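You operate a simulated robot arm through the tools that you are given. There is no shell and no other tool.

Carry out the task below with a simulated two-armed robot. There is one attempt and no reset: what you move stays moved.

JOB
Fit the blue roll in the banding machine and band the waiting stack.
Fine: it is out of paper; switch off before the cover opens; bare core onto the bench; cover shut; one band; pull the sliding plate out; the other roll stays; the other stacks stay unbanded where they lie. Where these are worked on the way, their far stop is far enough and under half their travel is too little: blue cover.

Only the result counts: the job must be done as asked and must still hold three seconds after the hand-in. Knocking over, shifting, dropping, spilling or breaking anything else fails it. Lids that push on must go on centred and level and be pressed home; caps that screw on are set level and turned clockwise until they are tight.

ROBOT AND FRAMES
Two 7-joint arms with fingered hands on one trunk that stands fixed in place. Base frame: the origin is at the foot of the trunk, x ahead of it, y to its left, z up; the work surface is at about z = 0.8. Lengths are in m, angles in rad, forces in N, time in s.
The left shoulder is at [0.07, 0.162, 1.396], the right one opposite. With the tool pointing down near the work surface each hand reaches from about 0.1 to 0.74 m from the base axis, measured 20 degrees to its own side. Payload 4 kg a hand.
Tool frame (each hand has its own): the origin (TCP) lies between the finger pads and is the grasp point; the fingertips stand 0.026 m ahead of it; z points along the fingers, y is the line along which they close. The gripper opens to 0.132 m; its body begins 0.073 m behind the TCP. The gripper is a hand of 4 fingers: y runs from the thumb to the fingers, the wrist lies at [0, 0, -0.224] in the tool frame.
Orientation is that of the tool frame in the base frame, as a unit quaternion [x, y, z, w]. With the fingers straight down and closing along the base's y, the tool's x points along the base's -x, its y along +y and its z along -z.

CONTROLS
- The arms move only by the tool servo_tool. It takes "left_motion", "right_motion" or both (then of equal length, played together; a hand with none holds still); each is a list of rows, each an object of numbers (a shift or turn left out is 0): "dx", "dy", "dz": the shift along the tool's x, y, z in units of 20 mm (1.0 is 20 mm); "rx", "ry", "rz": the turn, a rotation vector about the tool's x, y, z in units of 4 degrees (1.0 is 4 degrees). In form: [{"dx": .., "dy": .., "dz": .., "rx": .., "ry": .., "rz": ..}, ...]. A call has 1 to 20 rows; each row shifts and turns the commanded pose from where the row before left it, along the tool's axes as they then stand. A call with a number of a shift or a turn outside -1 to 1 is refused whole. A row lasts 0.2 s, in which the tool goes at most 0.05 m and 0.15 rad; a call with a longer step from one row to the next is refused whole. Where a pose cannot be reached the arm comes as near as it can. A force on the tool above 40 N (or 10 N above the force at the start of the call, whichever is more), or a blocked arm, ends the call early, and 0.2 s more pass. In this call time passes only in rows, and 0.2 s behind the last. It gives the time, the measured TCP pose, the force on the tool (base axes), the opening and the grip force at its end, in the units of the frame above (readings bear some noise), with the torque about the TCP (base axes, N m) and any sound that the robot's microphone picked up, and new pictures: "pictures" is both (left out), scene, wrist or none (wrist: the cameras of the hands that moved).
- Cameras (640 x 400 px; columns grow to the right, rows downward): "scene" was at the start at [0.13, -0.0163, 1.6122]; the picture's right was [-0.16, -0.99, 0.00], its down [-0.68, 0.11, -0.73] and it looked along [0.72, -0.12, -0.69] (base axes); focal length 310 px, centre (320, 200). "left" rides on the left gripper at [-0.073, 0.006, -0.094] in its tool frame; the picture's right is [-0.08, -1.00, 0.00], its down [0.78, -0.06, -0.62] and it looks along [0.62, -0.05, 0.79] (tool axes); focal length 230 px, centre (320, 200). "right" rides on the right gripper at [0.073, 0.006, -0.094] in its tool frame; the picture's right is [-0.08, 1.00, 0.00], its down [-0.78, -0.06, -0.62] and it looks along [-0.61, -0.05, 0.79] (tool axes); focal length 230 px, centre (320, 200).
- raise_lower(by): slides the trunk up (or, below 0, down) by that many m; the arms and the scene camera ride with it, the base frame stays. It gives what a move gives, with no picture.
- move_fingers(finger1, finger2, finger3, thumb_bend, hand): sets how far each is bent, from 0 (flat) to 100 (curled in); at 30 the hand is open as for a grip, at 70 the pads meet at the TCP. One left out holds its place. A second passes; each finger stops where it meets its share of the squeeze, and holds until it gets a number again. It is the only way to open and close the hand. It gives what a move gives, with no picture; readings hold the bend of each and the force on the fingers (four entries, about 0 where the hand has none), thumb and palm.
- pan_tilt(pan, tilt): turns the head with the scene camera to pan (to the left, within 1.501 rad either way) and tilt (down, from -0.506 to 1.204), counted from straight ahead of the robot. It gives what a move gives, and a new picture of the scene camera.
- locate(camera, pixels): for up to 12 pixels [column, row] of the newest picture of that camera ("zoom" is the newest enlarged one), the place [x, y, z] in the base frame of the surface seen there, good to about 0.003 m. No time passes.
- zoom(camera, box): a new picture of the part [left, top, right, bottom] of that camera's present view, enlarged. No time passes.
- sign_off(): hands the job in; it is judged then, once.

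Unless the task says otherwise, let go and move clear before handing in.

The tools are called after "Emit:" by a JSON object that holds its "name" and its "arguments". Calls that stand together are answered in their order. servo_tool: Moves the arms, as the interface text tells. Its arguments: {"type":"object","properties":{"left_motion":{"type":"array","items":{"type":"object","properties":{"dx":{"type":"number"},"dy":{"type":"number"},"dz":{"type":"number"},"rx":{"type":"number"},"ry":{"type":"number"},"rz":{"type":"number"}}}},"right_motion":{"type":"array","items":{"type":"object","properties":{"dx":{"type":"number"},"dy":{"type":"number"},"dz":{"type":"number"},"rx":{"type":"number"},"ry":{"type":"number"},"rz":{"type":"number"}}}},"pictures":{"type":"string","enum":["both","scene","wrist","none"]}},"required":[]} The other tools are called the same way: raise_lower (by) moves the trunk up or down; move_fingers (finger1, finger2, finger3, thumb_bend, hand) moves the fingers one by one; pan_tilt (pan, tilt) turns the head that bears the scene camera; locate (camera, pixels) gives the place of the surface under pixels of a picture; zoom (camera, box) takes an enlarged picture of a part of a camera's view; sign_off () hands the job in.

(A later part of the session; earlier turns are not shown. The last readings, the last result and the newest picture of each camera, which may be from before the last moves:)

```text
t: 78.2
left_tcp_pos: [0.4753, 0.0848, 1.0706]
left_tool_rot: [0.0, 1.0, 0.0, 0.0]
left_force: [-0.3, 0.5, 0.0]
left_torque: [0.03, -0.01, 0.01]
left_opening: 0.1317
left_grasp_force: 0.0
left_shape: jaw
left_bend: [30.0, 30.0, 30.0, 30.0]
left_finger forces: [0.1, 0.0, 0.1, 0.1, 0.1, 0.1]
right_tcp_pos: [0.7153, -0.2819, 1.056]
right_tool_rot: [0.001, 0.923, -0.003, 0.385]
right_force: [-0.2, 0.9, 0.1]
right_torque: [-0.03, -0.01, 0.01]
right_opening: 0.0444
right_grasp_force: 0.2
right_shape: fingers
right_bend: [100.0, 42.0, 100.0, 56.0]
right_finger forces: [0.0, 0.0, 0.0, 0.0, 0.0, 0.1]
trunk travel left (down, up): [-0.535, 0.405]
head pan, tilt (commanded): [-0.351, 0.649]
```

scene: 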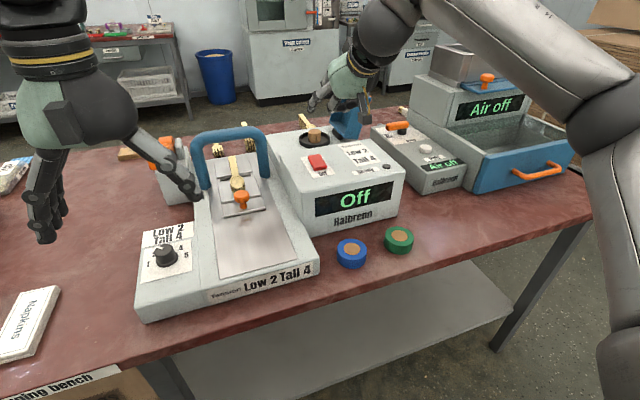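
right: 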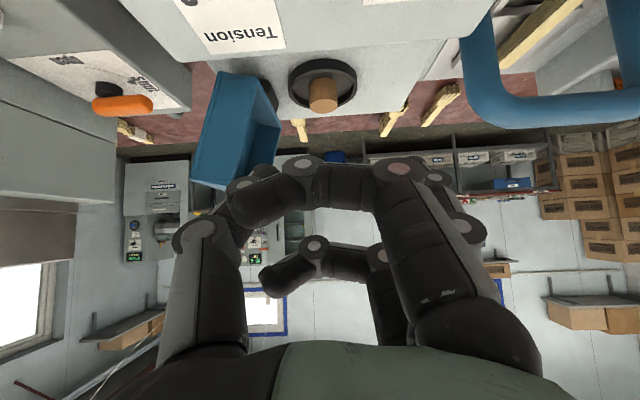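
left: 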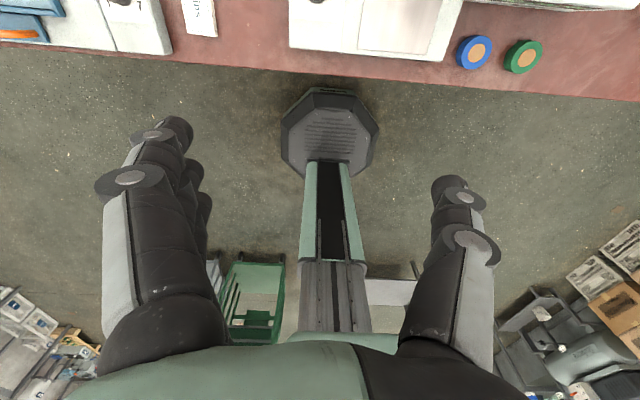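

Orientation is now 45° tilt with the core centred ahead at wrist pixel (323,95). I'll lower the trunk 4 cm for reach, set the pinch opening, and move to 10 cm short of the core.

Emit:
{"name": "raise_lower", "arguments": {"by": -0.04}}

Emit:
{"name": "move_fingers", "arguments": {"hand": "right", "finger2": 52, "thumb_bend": 54}}

Emit:
{"name": "servo_tool", "arguments": {"right_motion": [{"dx": -0.585, "dz": 0.83}, {"dx": -0.585, "dz": 0.83}, {"dx": -0.585, "dz": 0.83}]}}

Emit:
{"name": "zoom", "arguments": {"camera": "scene", "box": [270, 70, 410, 190]}}

```text
t: 79.0
left_tcp_pos: [0.476, 0.0854, 1.0291]
left_tool_rot: [0.0, 1.0, 0.0, 0.0]
left_force: [0.3, 0.4, 0.5]
left_torque: [-0.02, 0.0, -0.01]
left_opening: 0.1319
left_grasp_force: 0.0
left_shape: jaw
left_bend: [30.0, 30.0, 30.0, 30.0]
left_finger forces: [0.1, 0.0, 0.0, 0.0, 0.1, 0.0]
right_tcp_pos: [0.7159, -0.2828, 1.016]
right_tool_rot: [0.0, 0.923, -0.002, 0.386]
right_force: [-0.7, 0.4, -0.6]
right_torque: [0.03, 0.0, -0.01]
right_opening: 0.0443
right_grasp_force: 0.1
right_shape: fingers
right_bend: [100.0, 42.0, 100.0, 56.0]
right_finger forces: [0.0, 0.0, 0.1, 0.0, 0.1, 0.0]
trunk travel left (down, up): [-0.495, 0.445]
head pan, tilt (commanded): [-0.351, 0.649]
```

```text
t: 80.0
left_tcp_pos: [0.4762, 0.0843, 1.0298]
left_tool_rot: [0.0, 1.0, 0.0, -0.001]
left_force: [1.0, 0.8, -0.2]
left_torque: [0.02, -0.01, 0.03]
left_opening: 0.1322
left_grasp_force: 0.0
left_shape: jaw
left_bend: [30.0, 30.0, 30.0, 30.0]
left_finger forces: [0.0, 0.0, 0.0, 0.1, 0.0, 0.1]
right_tcp_pos: [0.7155, -0.2815, 1.016]
right_tool_rot: [-0.001, 0.923, -0.002, 0.385]
right_force: [0.0, 0.0, 0.2]
right_torque: [-0.01, 0.02, -0.02]
right_opening: 0.0451
right_grasp_force: 0.1
right_shape: fingers
right_bend: [100.0, 52.0, 100.0, 54.0]
right_finger forces: [0.0, 0.0, 0.0, 0.0, 0.1, 0.1]
trunk travel left (down, up): [-0.495, 0.445]
head pan, tilt (commanded): [-0.351, 0.649]
```

```text
t: 80.8
left_tcp_pos: [0.4767, 0.0842, 1.03]
left_tool_rot: [0.0, 1.0, 0.0, -0.001]
left_force: [0.8, -0.5, 0.5]
left_torque: [0.03, -0.01, 0.0]
left_opening: 0.1318
left_grasp_force: 0.1
left_shape: jaw
left_bend: [30.0, 30.0, 30.0, 30.0]
left_finger forces: [0.0, 0.0, 0.0, 0.0, 0.1, 0.0]
right_tcp_pos: [0.7761, -0.2822, 1.0055]
right_tool_rot: [-0.001, 0.923, -0.003, 0.385]
right_force: [-0.2, 0.4, 0.8]
right_torque: [0.01, 0.01, 0.0]
right_opening: 0.0453
right_grasp_force: 0.0
right_shape: fingers
right_bend: [100.0, 52.0, 100.0, 54.0]
right_finger forces: [0.0, 0.0, 0.1, 0.1, 0.0, 0.1]
trunk travel left (down, up): [-0.495, 0.445]
head pan, tilt (commanded): [-0.351, 0.649]
```

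scene: 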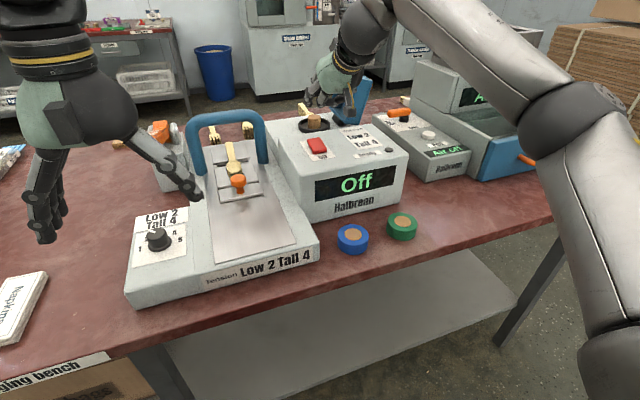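
right: 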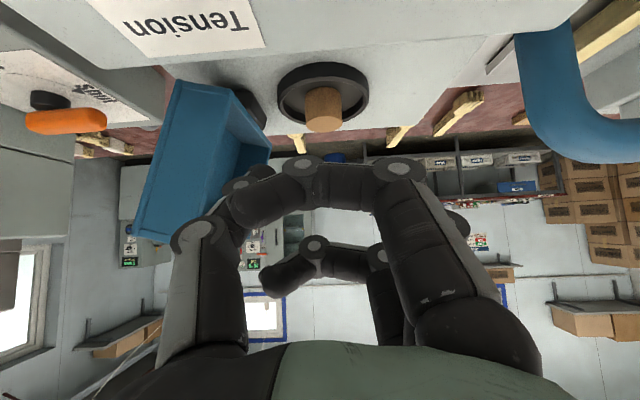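

```text
3.33 times, centred on (340, 130) of scene
```

zoom: 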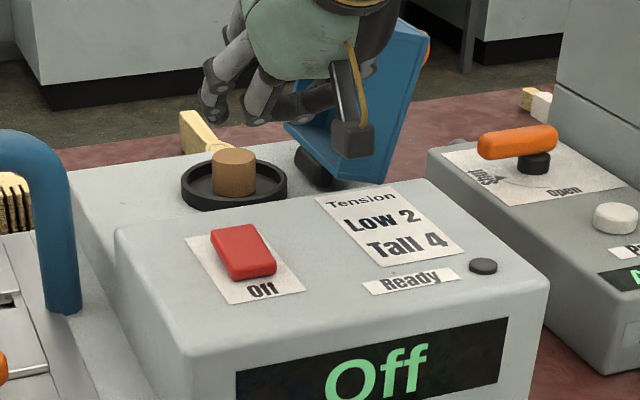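

The core is well centred at wrist pixel (323,105), but my thumb knuckle comes near the open cover. I'll shift slightly left and advance most of the way, then check clearance.

Emit:
{"name": "servo_tool", "arguments": {"right_motion": [{"dy": 0.12, "dz": 0.82}, {"dy": 0.12, "dz": 0.82}, {"dy": 0.12, "dz": 0.82}, {"dz": 0.82}]}}

Emit:
{"name": "zoom", "arguments": {"camera": "scene", "box": [280, 80, 380, 160]}}

Emit:
{"name": "zoom", "arguments": {"camera": "right", "box": [160, 40, 480, 240]}}

```text
t: 81.8
left_tcp_pos: [0.477, 0.086, 1.0291]
left_tool_rot: [0.0, 1.0, 0.0, -0.001]
left_force: [0.2, 0.7, 0.7]
left_torque: [0.01, -0.01, -0.01]
left_opening: 0.1319
left_grasp_force: 0.1
left_shape: jaw
left_bend: [30.0, 30.0, 30.0, 30.0]
left_finger forces: [0.0, 0.0, 0.1, 0.1, 0.0, 0.0]
right_tcp_pos: [0.8226, -0.2764, 0.9606]
right_tool_rot: [-0.001, 0.923, -0.003, 0.385]
right_force: [0.1, -0.4, -1.1]
right_torque: [-0.04, -0.01, 0.01]
right_opening: 0.0454
right_grasp_force: 0.0
right_shape: fingers
right_bend: [100.0, 52.0, 100.0, 54.0]
right_finger forces: [0.0, 0.0, 0.0, 0.1, 0.0, 0.0]
trunk travel left (down, up): [-0.495, 0.445]
head pan, tilt (commanded): [-0.351, 0.649]
```

scene: 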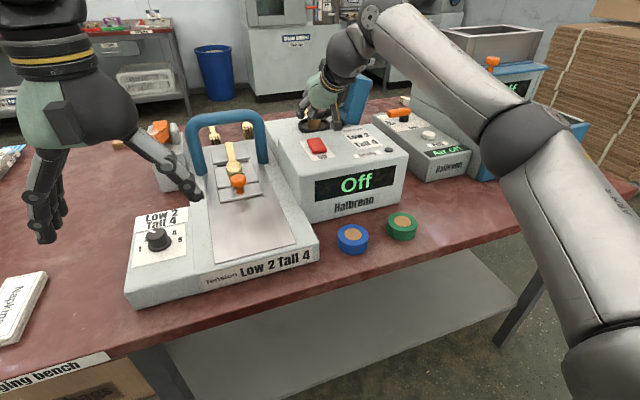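
right: 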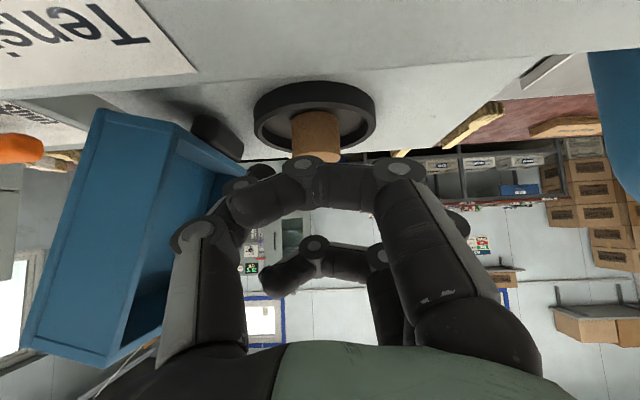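

```text
5.00 times, centred on (330, 120) of scene
```

zoom: 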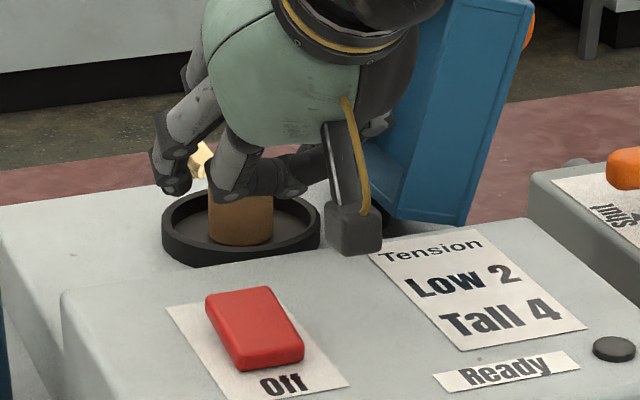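

```text
2.00 times, centred on (320, 140) of right
```

zoom: 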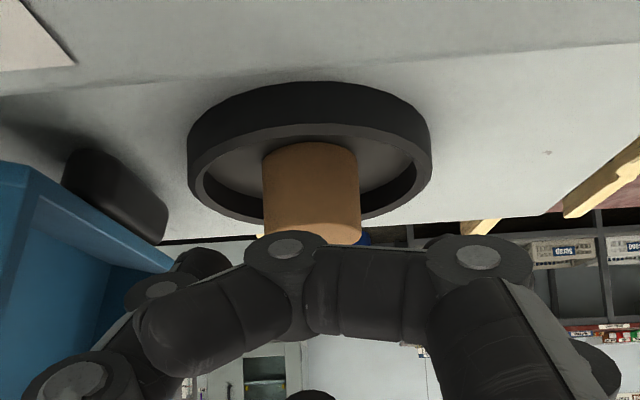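

There is no contact yet; the core sits just ahead at wrist zoom (312,190). I'll advance the last ~33 mm in small rows.

Emit:
{"name": "servo_tool", "arguments": {"right_motion": [{"dz": 0.55}, {"dz": 0.55}, {"dz": 0.5}]}}

Emit:
{"name": "zoom", "arguments": {"camera": "scene", "box": [280, 80, 380, 160]}}

Emit:
{"name": "zoom", "arguments": {"camera": "right", "box": [160, 60, 480, 260]}}

```text
t: 82.7
left_tcp_pos: [0.4763, 0.0848, 1.0294]
left_tool_rot: [-0.001, 1.0, -0.001, 0.0]
left_force: [-0.1, -0.1, 0.3]
left_torque: [0.0, 0.0, 0.01]
left_opening: 0.1317
left_grasp_force: 0.0
left_shape: jaw
left_bend: [30.0, 30.0, 30.0, 30.0]
left_finger forces: [0.0, 0.0, 0.0, 0.1, 0.0, 0.0]
right_tcp_pos: [0.8449, -0.2761, 0.9362]
right_tool_rot: [0.001, 0.923, -0.003, 0.385]
right_force: [1.2, -0.2, -0.5]
right_torque: [0.0, 0.0, -0.01]
right_opening: 0.0453
right_grasp_force: 0.0
right_shape: fingers
right_bend: [100.0, 52.0, 100.0, 54.0]
right_finger forces: [0.0, 0.0, 0.1, 0.0, 0.1, 0.1]
trunk travel left (down, up): [-0.495, 0.445]
head pan, tilt (commanded): [-0.351, 0.649]
```

scene: 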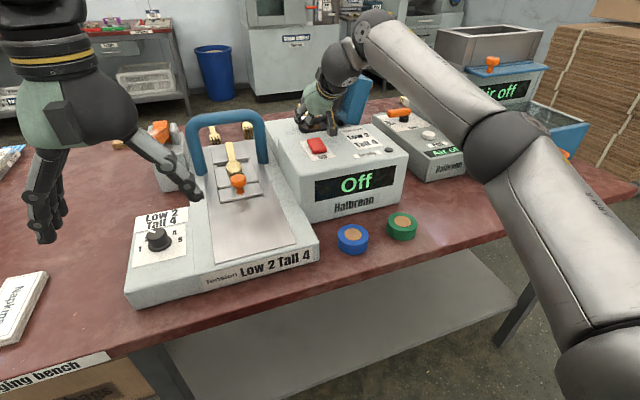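
right: 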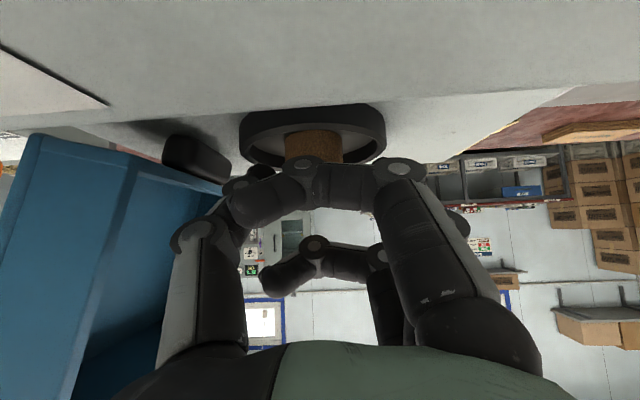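

```text
5.00 times, centred on (330, 120) of scene
```

zoom: 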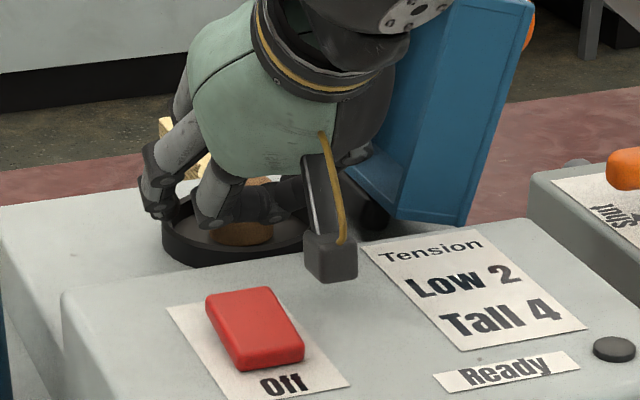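

```text
2.00 times, centred on (320, 160) of right
```

zoom: 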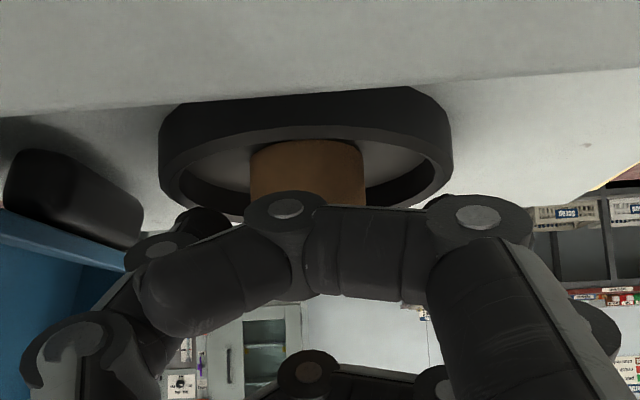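

The hand is in place at (0.845,-0.276,0.936) without contact. I'll close finger 2 and thumb on the core.

Emit:
{"name": "move_fingers", "arguments": {"hand": "right", "finger2": 72, "thumb_bend": 72}}

Emit:
{"name": "zoom", "arguments": {"camera": "right", "box": [160, 60, 480, 260]}}

```text
t: 83.7
left_tcp_pos: [0.4767, 0.0842, 1.0311]
left_tool_rot: [0.0, 1.0, 0.0, 0.001]
left_force: [0.0, 0.0, -0.7]
left_torque: [0.02, 0.02, -0.01]
left_opening: 0.1318
left_grasp_force: 0.1
left_shape: jaw
left_bend: [30.0, 30.0, 30.0, 30.0]
left_finger forces: [0.0, 0.0, 0.0, 0.0, 0.0, 0.0]
right_tcp_pos: [0.8452, -0.2764, 0.9375]
right_tool_rot: [-0.001, 0.923, -0.003, 0.385]
right_force: [0.4, -0.7, 0.1]
right_torque: [-0.04, 0.01, -0.01]
right_opening: 0.0402
right_grasp_force: 9.7
right_shape: fingers
right_bend: [100.0, 59.0, 100.0, 67.0]
right_finger forces: [0.0, 9.5, 0.0, 0.0, 9.5, 0.0]
trunk travel left (down, up): [-0.495, 0.445]
head pan, tilt (commanded): [-0.351, 0.649]
```

```text
2.00 times, centred on (320, 160) of right
```

zoom: 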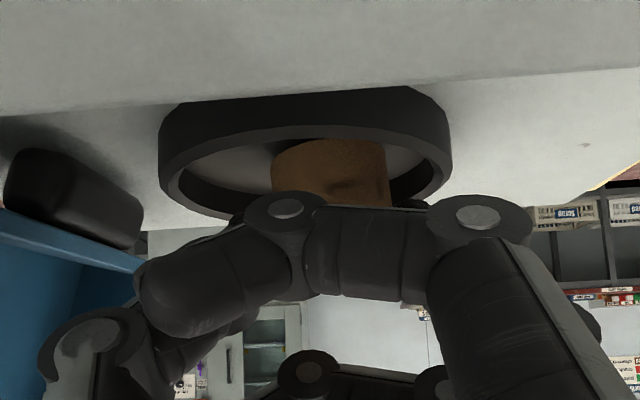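

Grip forces are balanced (9.5 N each). I'll lift straight up ~4 cm and check the core comes along.

Emit:
{"name": "servo_tool", "arguments": {"right_motion": [{"dx": -0.3, "dz": -0.3}, {"dx": -0.45, "dz": -0.45}, {"dx": -0.6, "dz": -0.6}]}}

Emit:
{"name": "zoom", "arguments": {"camera": "scene", "box": [280, 80, 380, 160]}}

Emit:
{"name": "zoom", "arguments": {"camera": "right", "box": [160, 60, 480, 260]}}

```text
t: 84.5
left_tcp_pos: [0.4759, 0.0847, 1.0302]
left_tool_rot: [0.0, 1.0, 0.0, 0.0]
left_force: [-0.3, -0.2, -0.3]
left_torque: [0.01, 0.0, 0.02]
left_opening: 0.1319
left_grasp_force: 0.0
left_shape: jaw
left_bend: [30.0, 30.0, 30.0, 30.0]
left_finger forces: [0.0, 0.1, 0.1, 0.0, 0.0, 0.0]
right_tcp_pos: [0.8438, -0.2758, 0.9764]
right_tool_rot: [0.0, 0.923, -0.003, 0.386]
right_force: [-0.2, 0.8, -1.0]
right_torque: [0.01, 0.0, 0.02]
right_opening: 0.0403
right_grasp_force: 9.4
right_shape: fingers
right_bend: [100.0, 59.0, 100.0, 67.0]
right_finger forces: [0.0, 9.4, 0.1, 0.1, 9.6, 0.0]
trunk travel left (down, up): [-0.495, 0.445]
head pan, tilt (commanded): [-0.351, 0.649]
```

scene: 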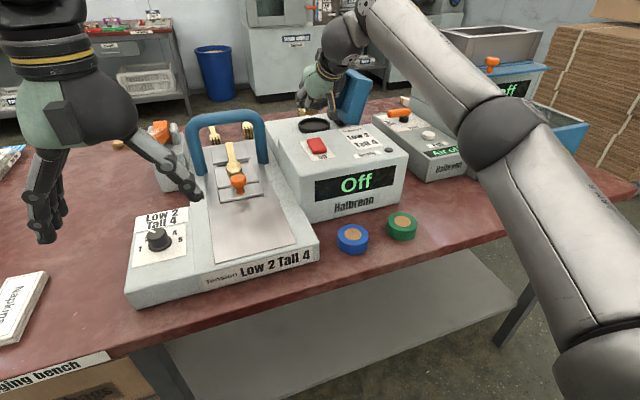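
right: 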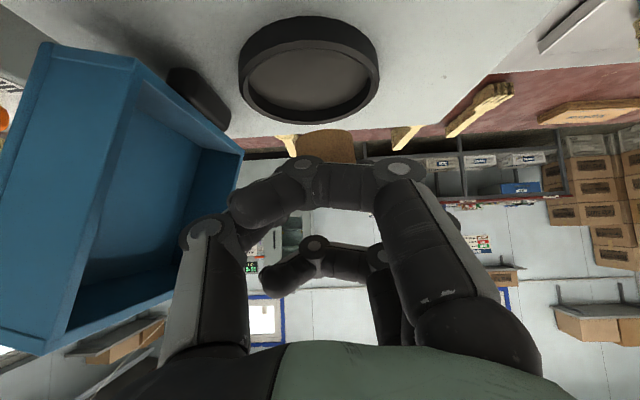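

```text
5.00 times, centred on (330, 120) of scene
```

zoom: 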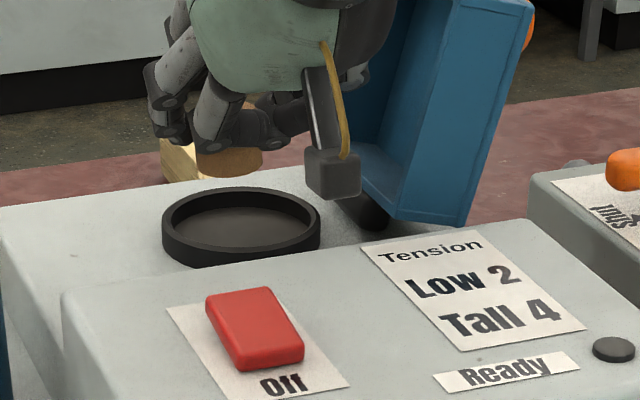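

```text
2.00 times, centred on (320, 160) of right
```

zoom: 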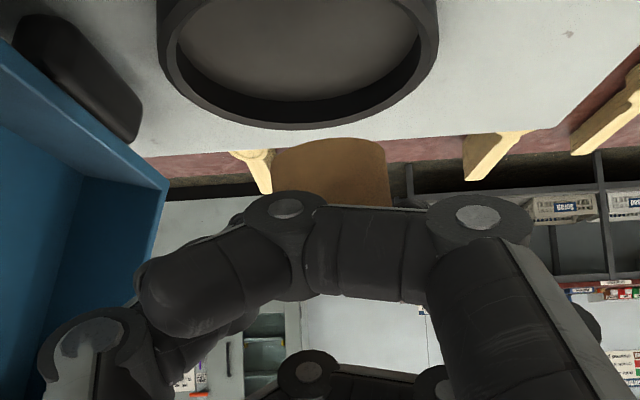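

The core is lifted out and the tray is empty. I'll raise it and carry it back over the bench to the right of the green roll.

Emit:
{"name": "servo_tool", "arguments": {"right_motion": [{"dx": -0.6, "dz": -0.59}, {"dx": -0.6, "dz": -0.59}, {"dx": -0.6, "dz": -0.59}, {"dx": 0.774, "dy": -0.4, "dz": -0.782}, {"dx": 0.774, "dy": -0.6, "dz": -0.782}, {"dx": 0.774, "dy": -0.6, "dz": -0.782}, {"dx": 0.774, "dy": -0.6, "dz": -0.782}, {"dx": 0.774, "dy": -0.6, "dz": -0.782}, {"dx": 0.774, "dy": -0.6, "dz": -0.782}, {"dx": 0.774, "dy": -0.6, "dz": -0.782}, {"dx": 0.774, "dy": -0.8, "dz": -0.782}, {"dx": 0.774, "dy": -0.8, "dz": -0.782}, {"dx": 0.774, "dy": -0.8, "dz": -0.782}, {"dx": 0.774, "dy": -0.8, "dz": -0.782}]}}

Emit:
{"name": "zoom", "arguments": {"camera": "scene", "box": [320, 110, 480, 270]}}

```text
t: 87.5
left_tcp_pos: [0.4752, 0.0853, 1.0301]
left_tool_rot: [0.0, 1.0, 0.002, 0.001]
left_force: [0.2, -0.2, 0.0]
left_torque: [0.01, 0.0, 0.02]
left_opening: 0.1318
left_grasp_force: 0.3
left_shape: jaw
left_bend: [30.0, 30.0, 30.0, 30.0]
left_finger forces: [0.0, 0.0, 0.0, 0.1, 0.1, 0.0]
right_tcp_pos: [0.6002, -0.42, 1.0263]
right_tool_rot: [0.0, 0.923, -0.002, 0.385]
right_force: [-0.2, -0.6, 0.1]
right_torque: [-0.04, -0.01, -0.02]
right_opening: 0.0399
right_grasp_force: 9.4
right_shape: fingers
right_bend: [100.0, 59.0, 100.0, 67.0]
right_finger forces: [0.0, 9.3, 0.0, 0.0, 9.6, 0.0]
trunk travel left (down, up): [-0.495, 0.445]
head pan, tilt (commanded): [-0.351, 0.649]
```

scene: 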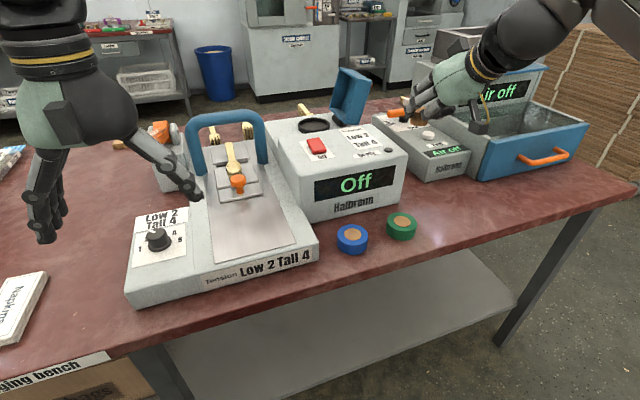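
right: 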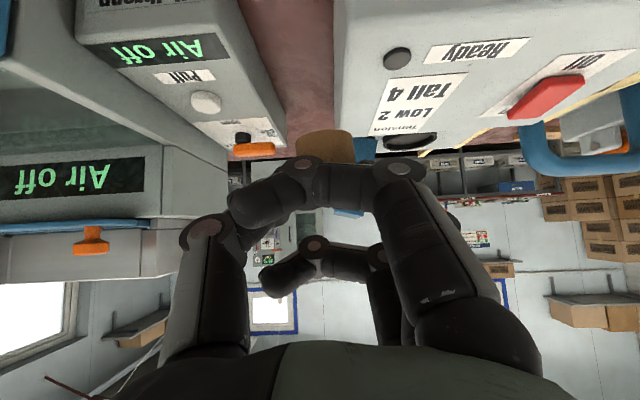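

```text
2.50 times, centred on (400, 190) of scene
```

zoom: 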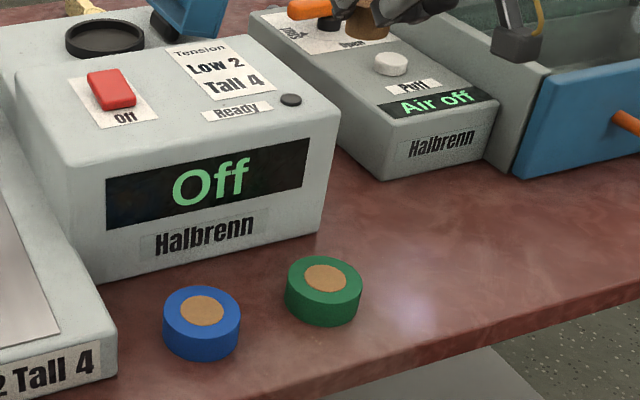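

The core is held (zoom (370,20)) above the air unit's front. I'll move it over the free bench to the right of the green roll and descend partway.

Emit:
{"name": "servo_tool", "arguments": {"right_motion": [{"dx": 0.87, "dy": -0.286, "dz": -0.4}, {"dx": 0.87, "dy": -0.286, "dz": -0.2}, {"dx": 0.87, "dy": -0.286, "dz": 0.1}, {"dx": 0.87, "dy": -0.286, "dz": 0.3}, {"dx": 0.87, "dy": -0.286, "dz": 0.4}, {"dx": 0.87, "dy": -0.286, "dz": 0.4}, {"dx": 0.87, "dy": -0.286, "dz": 0.4}]}}

Emit:
{"name": "zoom", "arguments": {"camera": "scene", "box": [360, 120, 540, 260]}}

```text
t: 89.0
left_tcp_pos: [0.4749, 0.085, 1.0308]
left_tool_rot: [0.0, 1.0, 0.0, 0.001]
left_force: [0.2, -0.3, 0.1]
left_torque: [-0.02, 0.0, 0.05]
left_opening: 0.1318
left_grasp_force: 0.0
left_shape: jaw
left_bend: [30.0, 30.0, 30.0, 30.0]
left_finger forces: [0.0, 0.1, 0.0, 0.0, 0.1, 0.1]
right_tcp_pos: [0.5303, -0.4608, 0.9266]
right_tool_rot: [0.001, 0.922, -0.003, 0.386]
right_force: [0.8, 0.1, 0.0]
right_torque: [0.01, -0.04, 0.03]
right_opening: 0.0403
right_grasp_force: 9.8
right_shape: fingers
right_bend: [100.0, 59.0, 100.0, 67.0]
right_finger forces: [0.0, 9.4, 0.1, 0.1, 9.5, 0.0]
trunk travel left (down, up): [-0.495, 0.445]
head pan, tilt (commanded): [-0.351, 0.649]
```

scene: 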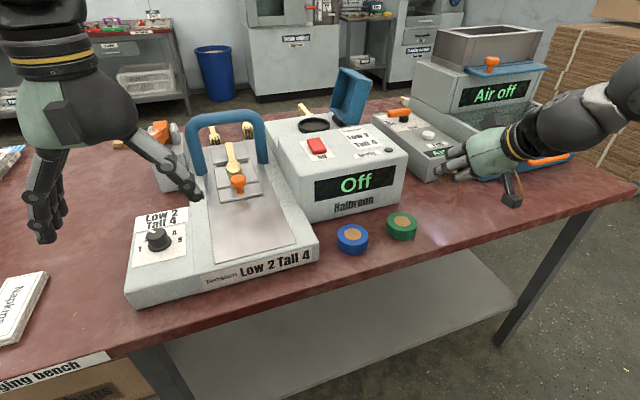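
right: 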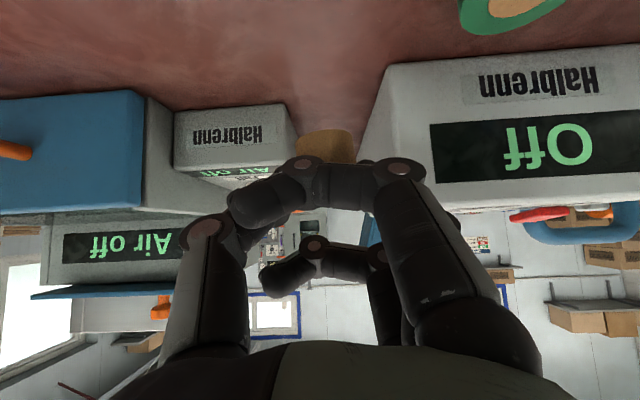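

```text
2.86 times, centred on (450, 190) of scene
```

zoom: 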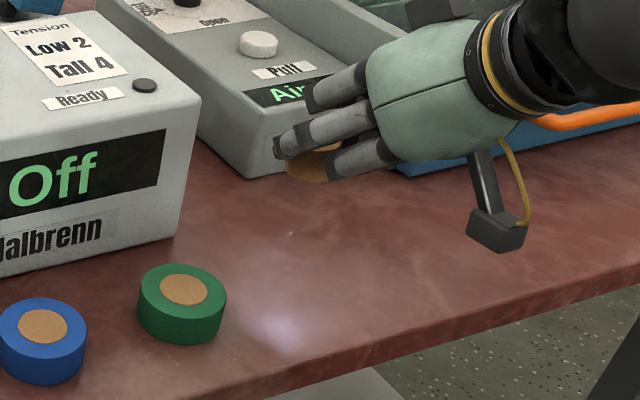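

The core hangs upright below the fingers at zoom (310,170), over free bench. I'll lower it to about 1.5 cm above the bench.

Emit:
{"name": "servo_tool", "arguments": {"right_motion": [{"dx": 0.44, "dz": 0.44}, {"dx": 0.44, "dz": 0.44}, {"dx": 0.44, "dz": 0.44}, {"dx": 0.44, "dz": 0.44}, {"dx": 0.44, "dz": 0.44}]}}

Emit:
{"name": "zoom", "arguments": {"camera": "scene", "box": [400, 130, 500, 210]}}

```text
t: 90.2
left_tcp_pos: [0.4765, 0.0843, 1.0296]
left_tool_rot: [-0.001, 1.0, 0.0, 0.0]
left_force: [-0.8, -0.8, 0.1]
left_torque: [0.03, 0.01, -0.04]
left_opening: 0.1319
left_grasp_force: 0.0
left_shape: jaw
left_bend: [30.0, 30.0, 30.0, 30.0]
left_finger forces: [0.0, 0.0, 0.1, 0.1, 0.0, 0.0]
right_tcp_pos: [0.5311, -0.4596, 0.8644]
right_tool_rot: [0.0, 0.923, -0.003, 0.385]
right_force: [0.8, 0.3, -0.3]
right_torque: [0.01, 0.01, 0.02]
right_opening: 0.0401
right_grasp_force: 9.8
right_shape: fingers
right_bend: [100.0, 59.0, 100.0, 67.0]
right_finger forces: [0.0, 9.4, 0.1, 0.0, 9.5, 0.1]
trunk travel left (down, up): [-0.495, 0.445]
head pan, tilt (commanded): [-0.351, 0.649]
```

scene: 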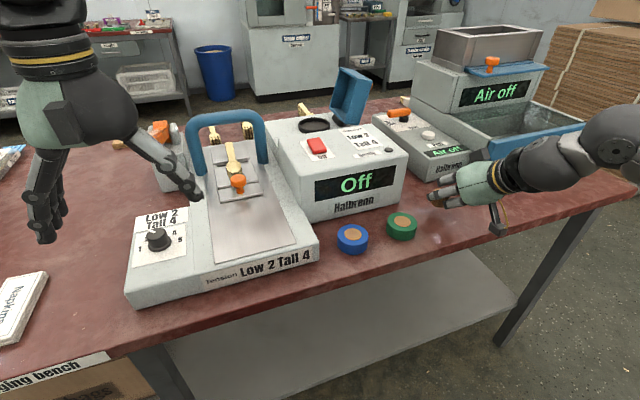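
right: 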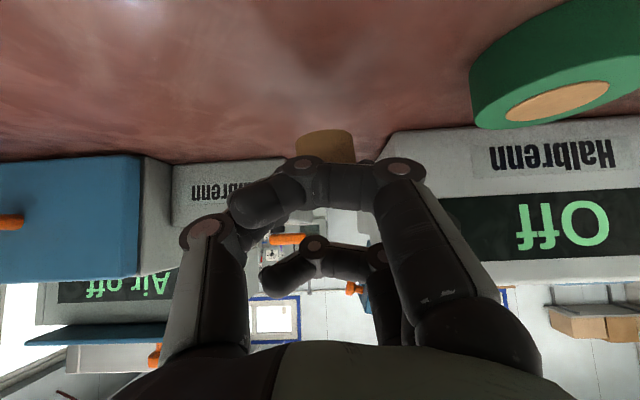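

```text
5.00 times, centred on (450, 170) of scene
```

zoom: 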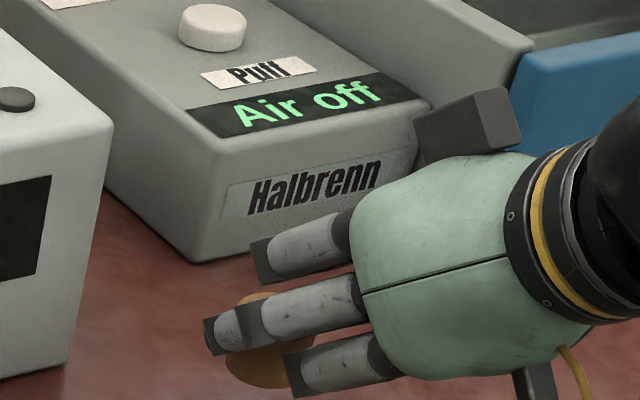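

No contact yet at z 0.864. I'll continue down in small steps toward touch-down at about 0.838.

Emit:
{"name": "servo_tool", "arguments": {"right_motion": [{"dx": 0.3, "dz": 0.3}, {"dx": 0.3, "dz": 0.3}, {"dx": 0.15, "dz": 0.15}, {"dx": 0.1, "dz": 0.1}]}}

Emit:
{"name": "zoom", "arguments": {"camera": "scene", "box": [400, 150, 500, 230]}}

```text
t: 91.2
left_tcp_pos: [0.4767, 0.0843, 1.0291]
left_tool_rot: [0.0, 1.0, 0.001, -0.001]
left_force: [-0.8, 0.8, -0.4]
left_torque: [0.0, -0.02, -0.01]
left_opening: 0.1319
left_grasp_force: 0.1
left_shape: jaw
left_bend: [30.0, 30.0, 30.0, 30.0]
left_finger forces: [0.0, 0.1, 0.1, 0.1, 0.0, 0.0]
right_tcp_pos: [0.5309, -0.4594, 0.8399]
right_tool_rot: [0.0, 0.923, -0.003, 0.386]
right_force: [-0.2, -0.5, -0.3]
right_torque: [-0.03, 0.01, -0.01]
right_opening: 0.04
right_grasp_force: 9.1
right_shape: fingers
right_bend: [100.0, 59.0, 100.0, 67.0]
right_finger forces: [0.0, 9.5, 0.0, 0.1, 9.4, 0.1]
trunk travel left (down, up): [-0.495, 0.445]
head pan, tilt (commanded): [-0.351, 0.649]
```

scene: 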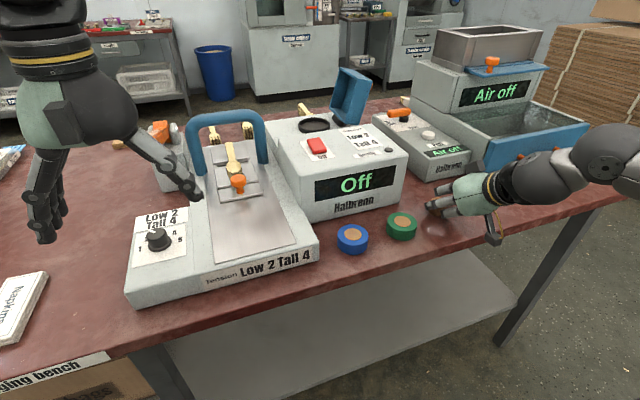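
right: 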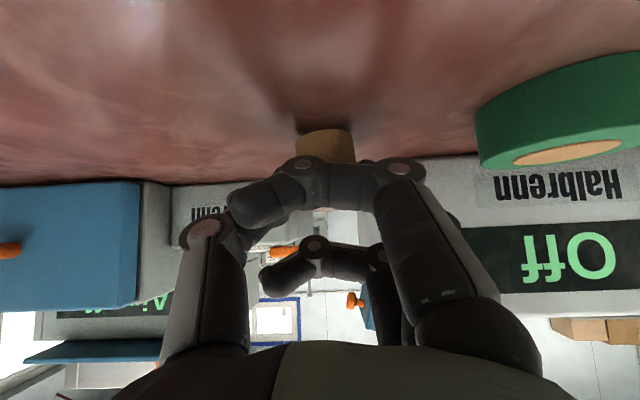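

```text
5.00 times, centred on (450, 190) of scene
```

zoom: 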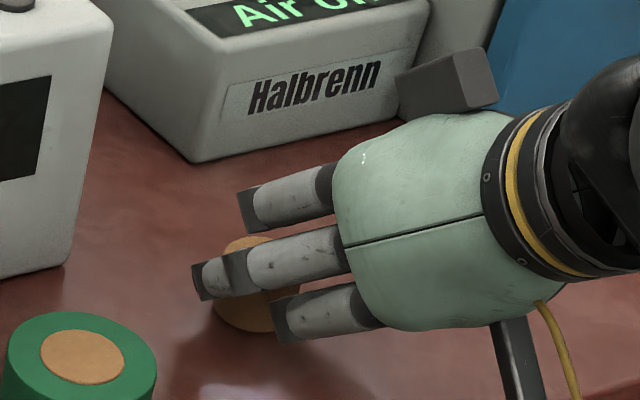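

The core is almost at the bench, its contact shadow at wrist pixel (322,120). I'll creep down a few more millimetres until the force shows contact.

Emit:
{"name": "servo_tool", "arguments": {"right_motion": [{"dx": 0.07, "dz": 0.07}, {"dx": 0.07, "dz": 0.07}], "pictures": "wrist"}}

```text
t: 91.8
left_tcp_pos: [0.4756, 0.0852, 1.0297]
left_tool_rot: [0.001, 1.0, 0.0, -0.001]
left_force: [0.2, -0.6, 0.8]
left_torque: [-0.03, 0.03, 0.01]
left_opening: 0.1318
left_grasp_force: 0.0
left_shape: jaw
left_bend: [30.0, 30.0, 30.0, 30.0]
left_finger forces: [0.1, 0.0, 0.1, 0.0, 0.1, 0.0]
right_tcp_pos: [0.5311, -0.4592, 0.8367]
right_tool_rot: [0.0, 0.923, -0.004, 0.386]
right_force: [0.3, -0.9, 2.2]
right_torque: [0.04, -0.03, -0.01]
right_opening: 0.0404
right_grasp_force: 9.3
right_shape: fingers
right_bend: [100.0, 59.0, 100.0, 67.0]
right_finger forces: [0.0, 9.5, 0.0, 0.0, 9.8, 0.0]
trunk travel left (down, up): [-0.495, 0.445]
head pan, tilt (commanded): [-0.351, 0.649]
```

right: 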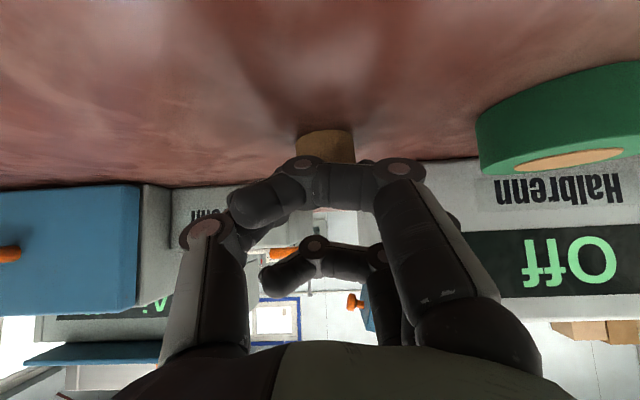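

Contact shows as +2.2 N upward at z 0.8367, matching the core's bottom on the bench. I'll release and back away along the tool axis.

Emit:
{"name": "move_fingers", "arguments": {"hand": "right", "finger2": 48, "thumb_bend": 50}}

Emit:
{"name": "servo_tool", "arguments": {"right_motion": [{"dz": -0.5}, {"dz": -0.8}, {"dz": -0.9}, {"dz": -0.9}, {"dx": -0.5, "dz": -0.9}, {"dx": -0.8, "dz": -0.8}, {"dx": -0.8, "dz": -0.8}]}}

Emit:
{"name": "zoom", "arguments": {"camera": "scene", "box": [320, 130, 480, 260]}}

```text
t: 92.8
left_tcp_pos: [0.476, 0.0855, 1.0299]
left_tool_rot: [-0.001, 1.0, 0.001, 0.0]
left_force: [-0.4, 0.2, 0.1]
left_torque: [0.0, 0.02, -0.01]
left_opening: 0.1319
left_grasp_force: 0.0
left_shape: jaw
left_bend: [30.0, 30.0, 30.0, 30.0]
left_finger forces: [0.1, 0.0, 0.0, 0.0, 0.1, 0.0]
right_tcp_pos: [0.5315, -0.4604, 0.8361]
right_tool_rot: [0.001, 0.923, -0.003, 0.385]
right_force: [0.1, -0.4, 0.9]
right_torque: [-0.02, 0.02, 0.04]
right_opening: 0.0478
right_grasp_force: 0.1
right_shape: fingers
right_bend: [100.0, 48.0, 100.0, 50.0]
right_finger forces: [0.0, 0.1, 0.1, 0.0, 0.0, 0.0]
trunk travel left (down, up): [-0.495, 0.445]
head pan, tilt (commanded): [-0.351, 0.649]
```

```text
t: 94.5
left_tcp_pos: [0.4758, 0.0856, 1.0295]
left_tool_rot: [0.0, 1.0, 0.0, 0.0]
left_force: [0.7, -0.3, -0.5]
left_torque: [0.03, 0.01, 0.01]
left_opening: 0.1318
left_grasp_force: 0.1
left_shape: jaw
left_bend: [30.0, 30.0, 30.0, 30.0]
left_finger forces: [0.1, 0.1, 0.0, 0.1, 0.0, 0.0]
right_tcp_pos: [0.4808, -0.4594, 0.945]
right_tool_rot: [0.0, 0.923, -0.002, 0.385]
right_force: [0.0, 0.0, 0.2]
right_torque: [-0.01, 0.02, 0.03]
right_opening: 0.0475
right_grasp_force: 0.1
right_shape: fingers
right_bend: [100.0, 48.0, 100.0, 50.0]
right_finger forces: [0.0, 0.0, 0.0, 0.0, 0.0, 0.0]
trunk travel left (down, up): [-0.495, 0.445]
head pan, tilt (commanded): [-0.351, 0.649]
```

scene: 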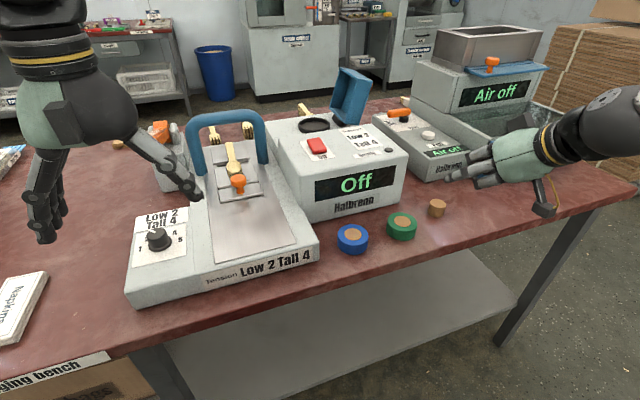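
right: 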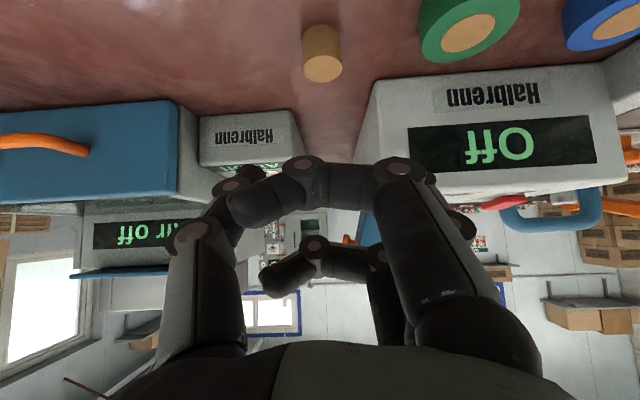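

```text
3.08 times, centred on (400, 195) of scene
```

zoom: 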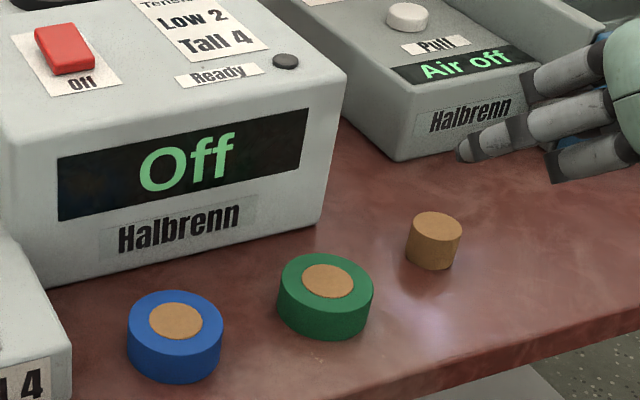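

The core stands upright on the bench at scene (436,207). Next is the blue roll; since it is close to the body, I'll raise the trunk 0.18 m for arm room, set the pinch wide, and move above it.

Emit:
{"name": "raise_lower", "arguments": {"by": 0.18}}

Emit:
{"name": "move_fingers", "arguments": {"hand": "right", "finger2": 36, "thumb_bend": 46}}

Emit:
{"name": "servo_tool", "arguments": {"right_motion": [{"dx": 0.445, "dy": 0.95, "dz": 0.5875}, {"dx": 0.445, "dy": 0.95, "dz": 0.5875}, {"dx": 0.445, "dy": 0.95, "dz": 0.5875}, {"dx": 0.445, "dy": 0.95, "dz": 0.5875}, {"dx": 0.445, "dy": 0.95, "dz": 0.5875}, {"dx": 0.445, "dy": 0.95, "dz": 0.5875}, {"dx": 0.445, "dy": 0.95, "dz": 0.5875}, {"dx": 0.445, "dy": 0.95, "dz": 0.5875}, {"dx": 0.445, "dy": 0.95, "dz": 0.5875}, {"dx": 0.445, "dy": 0.95, "dz": 0.5875}, {"dx": 0.445, "dy": 0.95, "dz": 0.5875}, {"dx": 0.445, "dy": 0.9, "dz": 0.5875}]}}

```text
t: 96.5
left_tcp_pos: [0.4764, 0.0852, 1.2101]
left_tool_rot: [0.001, 1.0, -0.001, 0.0]
left_force: [-0.6, 0.8, 0.3]
left_torque: [-0.05, 0.04, 0.01]
left_opening: 0.1316
left_grasp_force: 0.0
left_shape: jaw
left_bend: [30.0, 30.0, 30.0, 30.0]
left_finger forces: [0.1, 0.0, 0.0, 0.0, 0.1, 0.1]
right_tcp_pos: [0.4816, -0.4606, 1.1249]
right_tool_rot: [0.0, 0.923, -0.003, 0.385]
right_force: [-0.7, -0.8, -0.1]
right_torque: [-0.02, 0.03, 0.02]
right_opening: 0.0474
right_grasp_force: 0.0
right_shape: fingers
right_bend: [100.0, 48.0, 100.0, 50.0]
right_finger forces: [0.0, 0.1, 0.0, 0.0, 0.1, 0.0]
trunk travel left (down, up): [-0.675, 0.265]
head pan, tilt (commanded): [-0.351, 0.649]
```

```text
t: 97.5
left_tcp_pos: [0.4761, 0.085, 1.2098]
left_tool_rot: [0.0, 1.0, 0.0, 0.0]
left_force: [-0.5, 0.3, 0.7]
left_torque: [0.06, 0.0, -0.02]
left_opening: 0.1319
left_grasp_force: 0.1
left_shape: jaw
left_bend: [30.0, 30.0, 30.0, 30.0]
left_finger forces: [0.1, 0.1, 0.0, 0.1, 0.0, 0.0]
right_tcp_pos: [0.4805, -0.4597, 1.1246]
right_tool_rot: [-0.001, 0.923, -0.002, 0.385]
right_force: [-0.6, 0.2, 0.8]
right_torque: [0.01, 0.02, -0.02]
right_opening: 0.0498
right_grasp_force: 0.0
right_shape: fingers
right_bend: [100.0, 36.0, 100.0, 46.0]
right_finger forces: [0.0, 0.0, 0.0, 0.0, 0.0, 0.0]
trunk travel left (down, up): [-0.675, 0.265]
head pan, tilt (commanded): [-0.351, 0.649]
```

```text
t: 100.0
left_tcp_pos: [0.4775, 0.0862, 1.2113]
left_tool_rot: [0.0, 1.0, 0.0, -0.001]
left_force: [-0.3, 0.0, 0.2]
left_torque: [-0.03, 0.01, 0.0]
left_opening: 0.132
left_grasp_force: 0.0
left_shape: jaw
left_bend: [30.0, 30.0, 30.0, 30.0]
left_finger forces: [0.0, 0.0, 0.0, 0.0, 0.0, 0.1]
right_tcp_pos: [0.5077, -0.2337, 0.9471]
right_tool_rot: [0.0, 0.923, -0.004, 0.385]
right_force: [0.7, -1.0, 0.9]
right_torque: [-0.03, 0.0, -0.03]
right_opening: 0.0497
right_grasp_force: 0.0
right_shape: fingers
right_bend: [100.0, 36.0, 100.0, 46.0]
right_finger forces: [0.0, 0.0, 0.0, 0.0, 0.0, 0.0]
trunk travel left (down, up): [-0.675, 0.265]
head pan, tilt (commanded): [-0.351, 0.649]
```

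scene: 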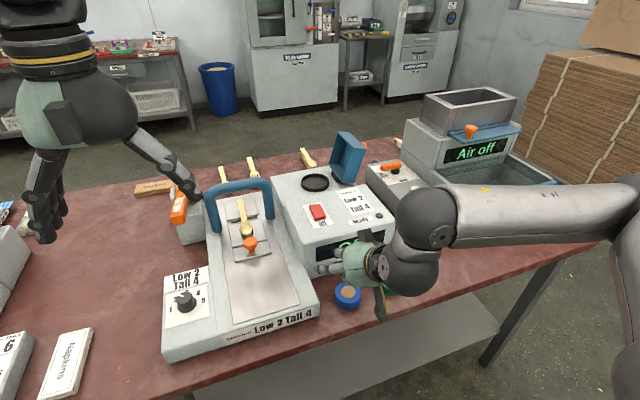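
right: 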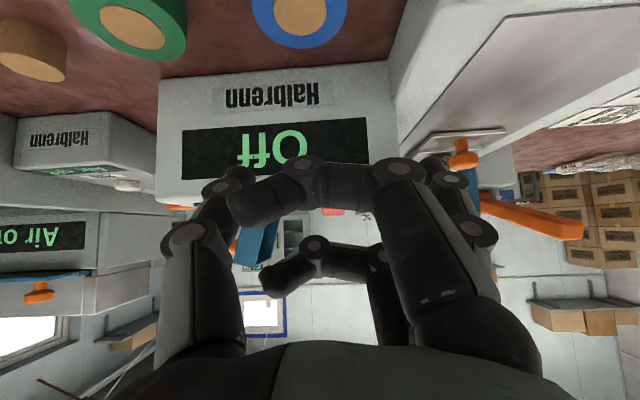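

The hand is 11 cm above the blue roll, which appears at wrist pixel (299,10) as expected. I'll check the clearance between finger 2 and the banding base's right side before descending.

Emit:
{"name": "locate", "arguments": {"camera": "scene", "pixels": [[318, 300], [316, 290], [317, 310], [310, 285], [322, 290], [325, 300], [347, 290], [320, 275]]}}

Emit:
{"name": "zoom", "arguments": {"camera": "scene", "box": [280, 220, 420, 330]}}

```text
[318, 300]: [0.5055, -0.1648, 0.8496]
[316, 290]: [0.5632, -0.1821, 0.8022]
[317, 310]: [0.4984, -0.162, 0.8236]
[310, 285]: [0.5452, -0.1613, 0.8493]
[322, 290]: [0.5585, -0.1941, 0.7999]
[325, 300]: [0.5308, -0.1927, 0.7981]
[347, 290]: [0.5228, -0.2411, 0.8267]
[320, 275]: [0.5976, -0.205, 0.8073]
```

```text
3.64 times, centred on (350, 275) of scene
```

zoom: 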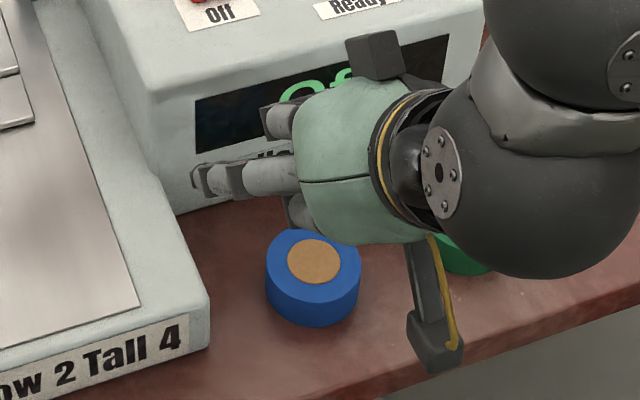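

The base's right edge is at y≈-0.163, leaving limited room on the roll's left, so I'll narrow finger 2 and shift slightly right before descending most of the way.

Emit:
{"name": "move_fingers", "arguments": {"hand": "right", "finger2": 50, "thumb_bend": 47}}

Emit:
{"name": "servo_tool", "arguments": {"right_motion": [{"dx": 0.485, "dy": -0.11, "dz": 0.48}, {"dx": 0.485, "dy": -0.11, "dz": 0.48}, {"dx": 0.485, "dz": 0.48}, {"dx": 0.485, "dz": 0.48}, {"dx": 0.485, "dz": 0.48}, {"dx": 0.485, "dz": 0.48}]}}

Emit:
{"name": "zoom", "arguments": {"camera": "scene", "box": [280, 220, 420, 330]}}

Emit:
{"name": "zoom", "arguments": {"camera": "right", "box": [160, 0, 480, 200]}}

```text
t: 101.0
left_tcp_pos: [0.4758, 0.085, 1.2113]
left_tool_rot: [0.001, 1.0, 0.0, 0.0]
left_force: [-0.8, 0.2, -0.6]
left_torque: [-0.01, -0.04, -0.01]
left_opening: 0.1319
left_grasp_force: 0.0
left_shape: jaw
left_bend: [30.0, 30.0, 30.0, 30.0]
left_finger forces: [0.0, 0.1, 0.1, 0.1, 0.1, 0.0]
right_tcp_pos: [0.5066, -0.234, 0.9473]
right_tool_rot: [0.0, 0.923, -0.003, 0.386]
right_force: [-0.2, 0.5, 0.4]
right_torque: [0.01, -0.01, 0.02]
right_opening: 0.0495
right_grasp_force: 0.1
right_shape: fingers
right_bend: [100.0, 50.0, 100.0, 47.0]
right_finger forces: [0.0, 0.0, 0.0, 0.1, 0.1, 0.0]
trunk travel left (down, up): [-0.675, 0.265]
head pan, tilt (commanded): [-0.351, 0.649]
```

```text
t: 102.5
left_tcp_pos: [0.477, 0.0838, 1.2103]
left_tool_rot: [0.0, 1.0, 0.0, 0.0]
left_force: [0.4, 0.4, 0.3]
left_torque: [-0.02, 0.01, 0.0]
left_opening: 0.1318
left_grasp_force: 0.1
left_shape: jaw
left_bend: [30.0, 30.0, 30.0, 30.0]
left_finger forces: [0.0, 0.0, 0.0, 0.0, 0.1, 0.0]
right_tcp_pos: [0.5066, -0.2373, 0.8658]
right_tool_rot: [0.0, 0.923, -0.002, 0.385]
right_force: [1.1, 0.2, 0.7]
right_torque: [-0.01, 0.0, 0.02]
right_opening: 0.0494
right_grasp_force: 0.1
right_shape: fingers
right_bend: [100.0, 50.0, 100.0, 47.0]
right_finger forces: [0.1, 0.0, 0.0, 0.0, 0.0, 0.1]
trunk travel left (down, up): [-0.675, 0.265]
head pan, tilt (commanded): [-0.351, 0.649]
```

scene: 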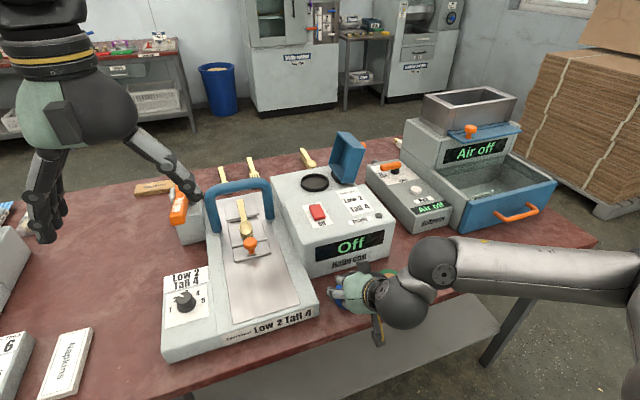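
right: 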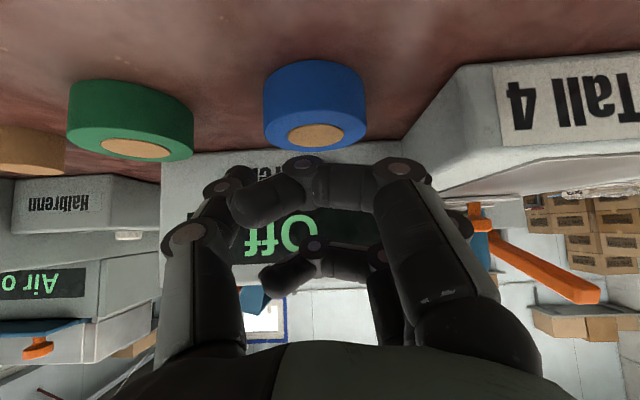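

```text
3.64 times, centred on (350, 275) of scene
```

zoom: 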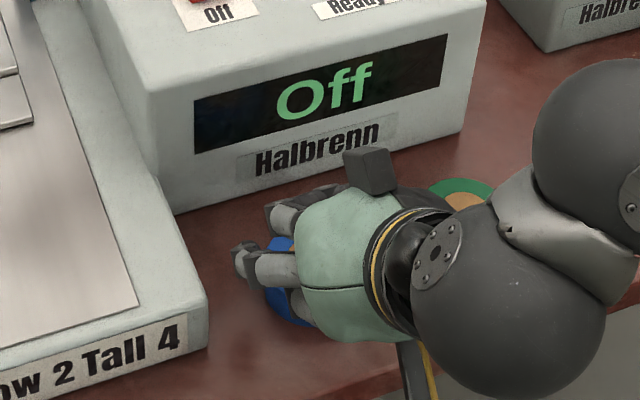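

```text
2.00 times, centred on (320, 100) of right
```

zoom: 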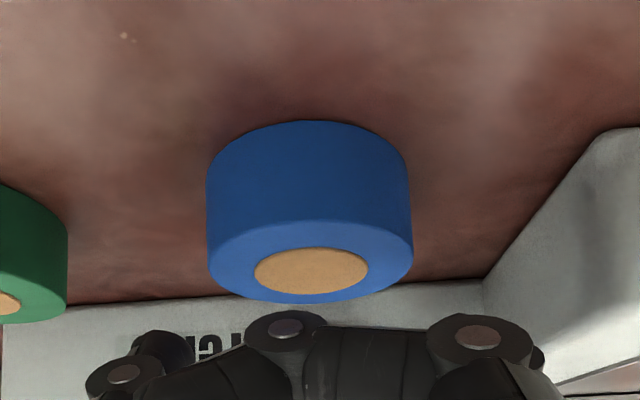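

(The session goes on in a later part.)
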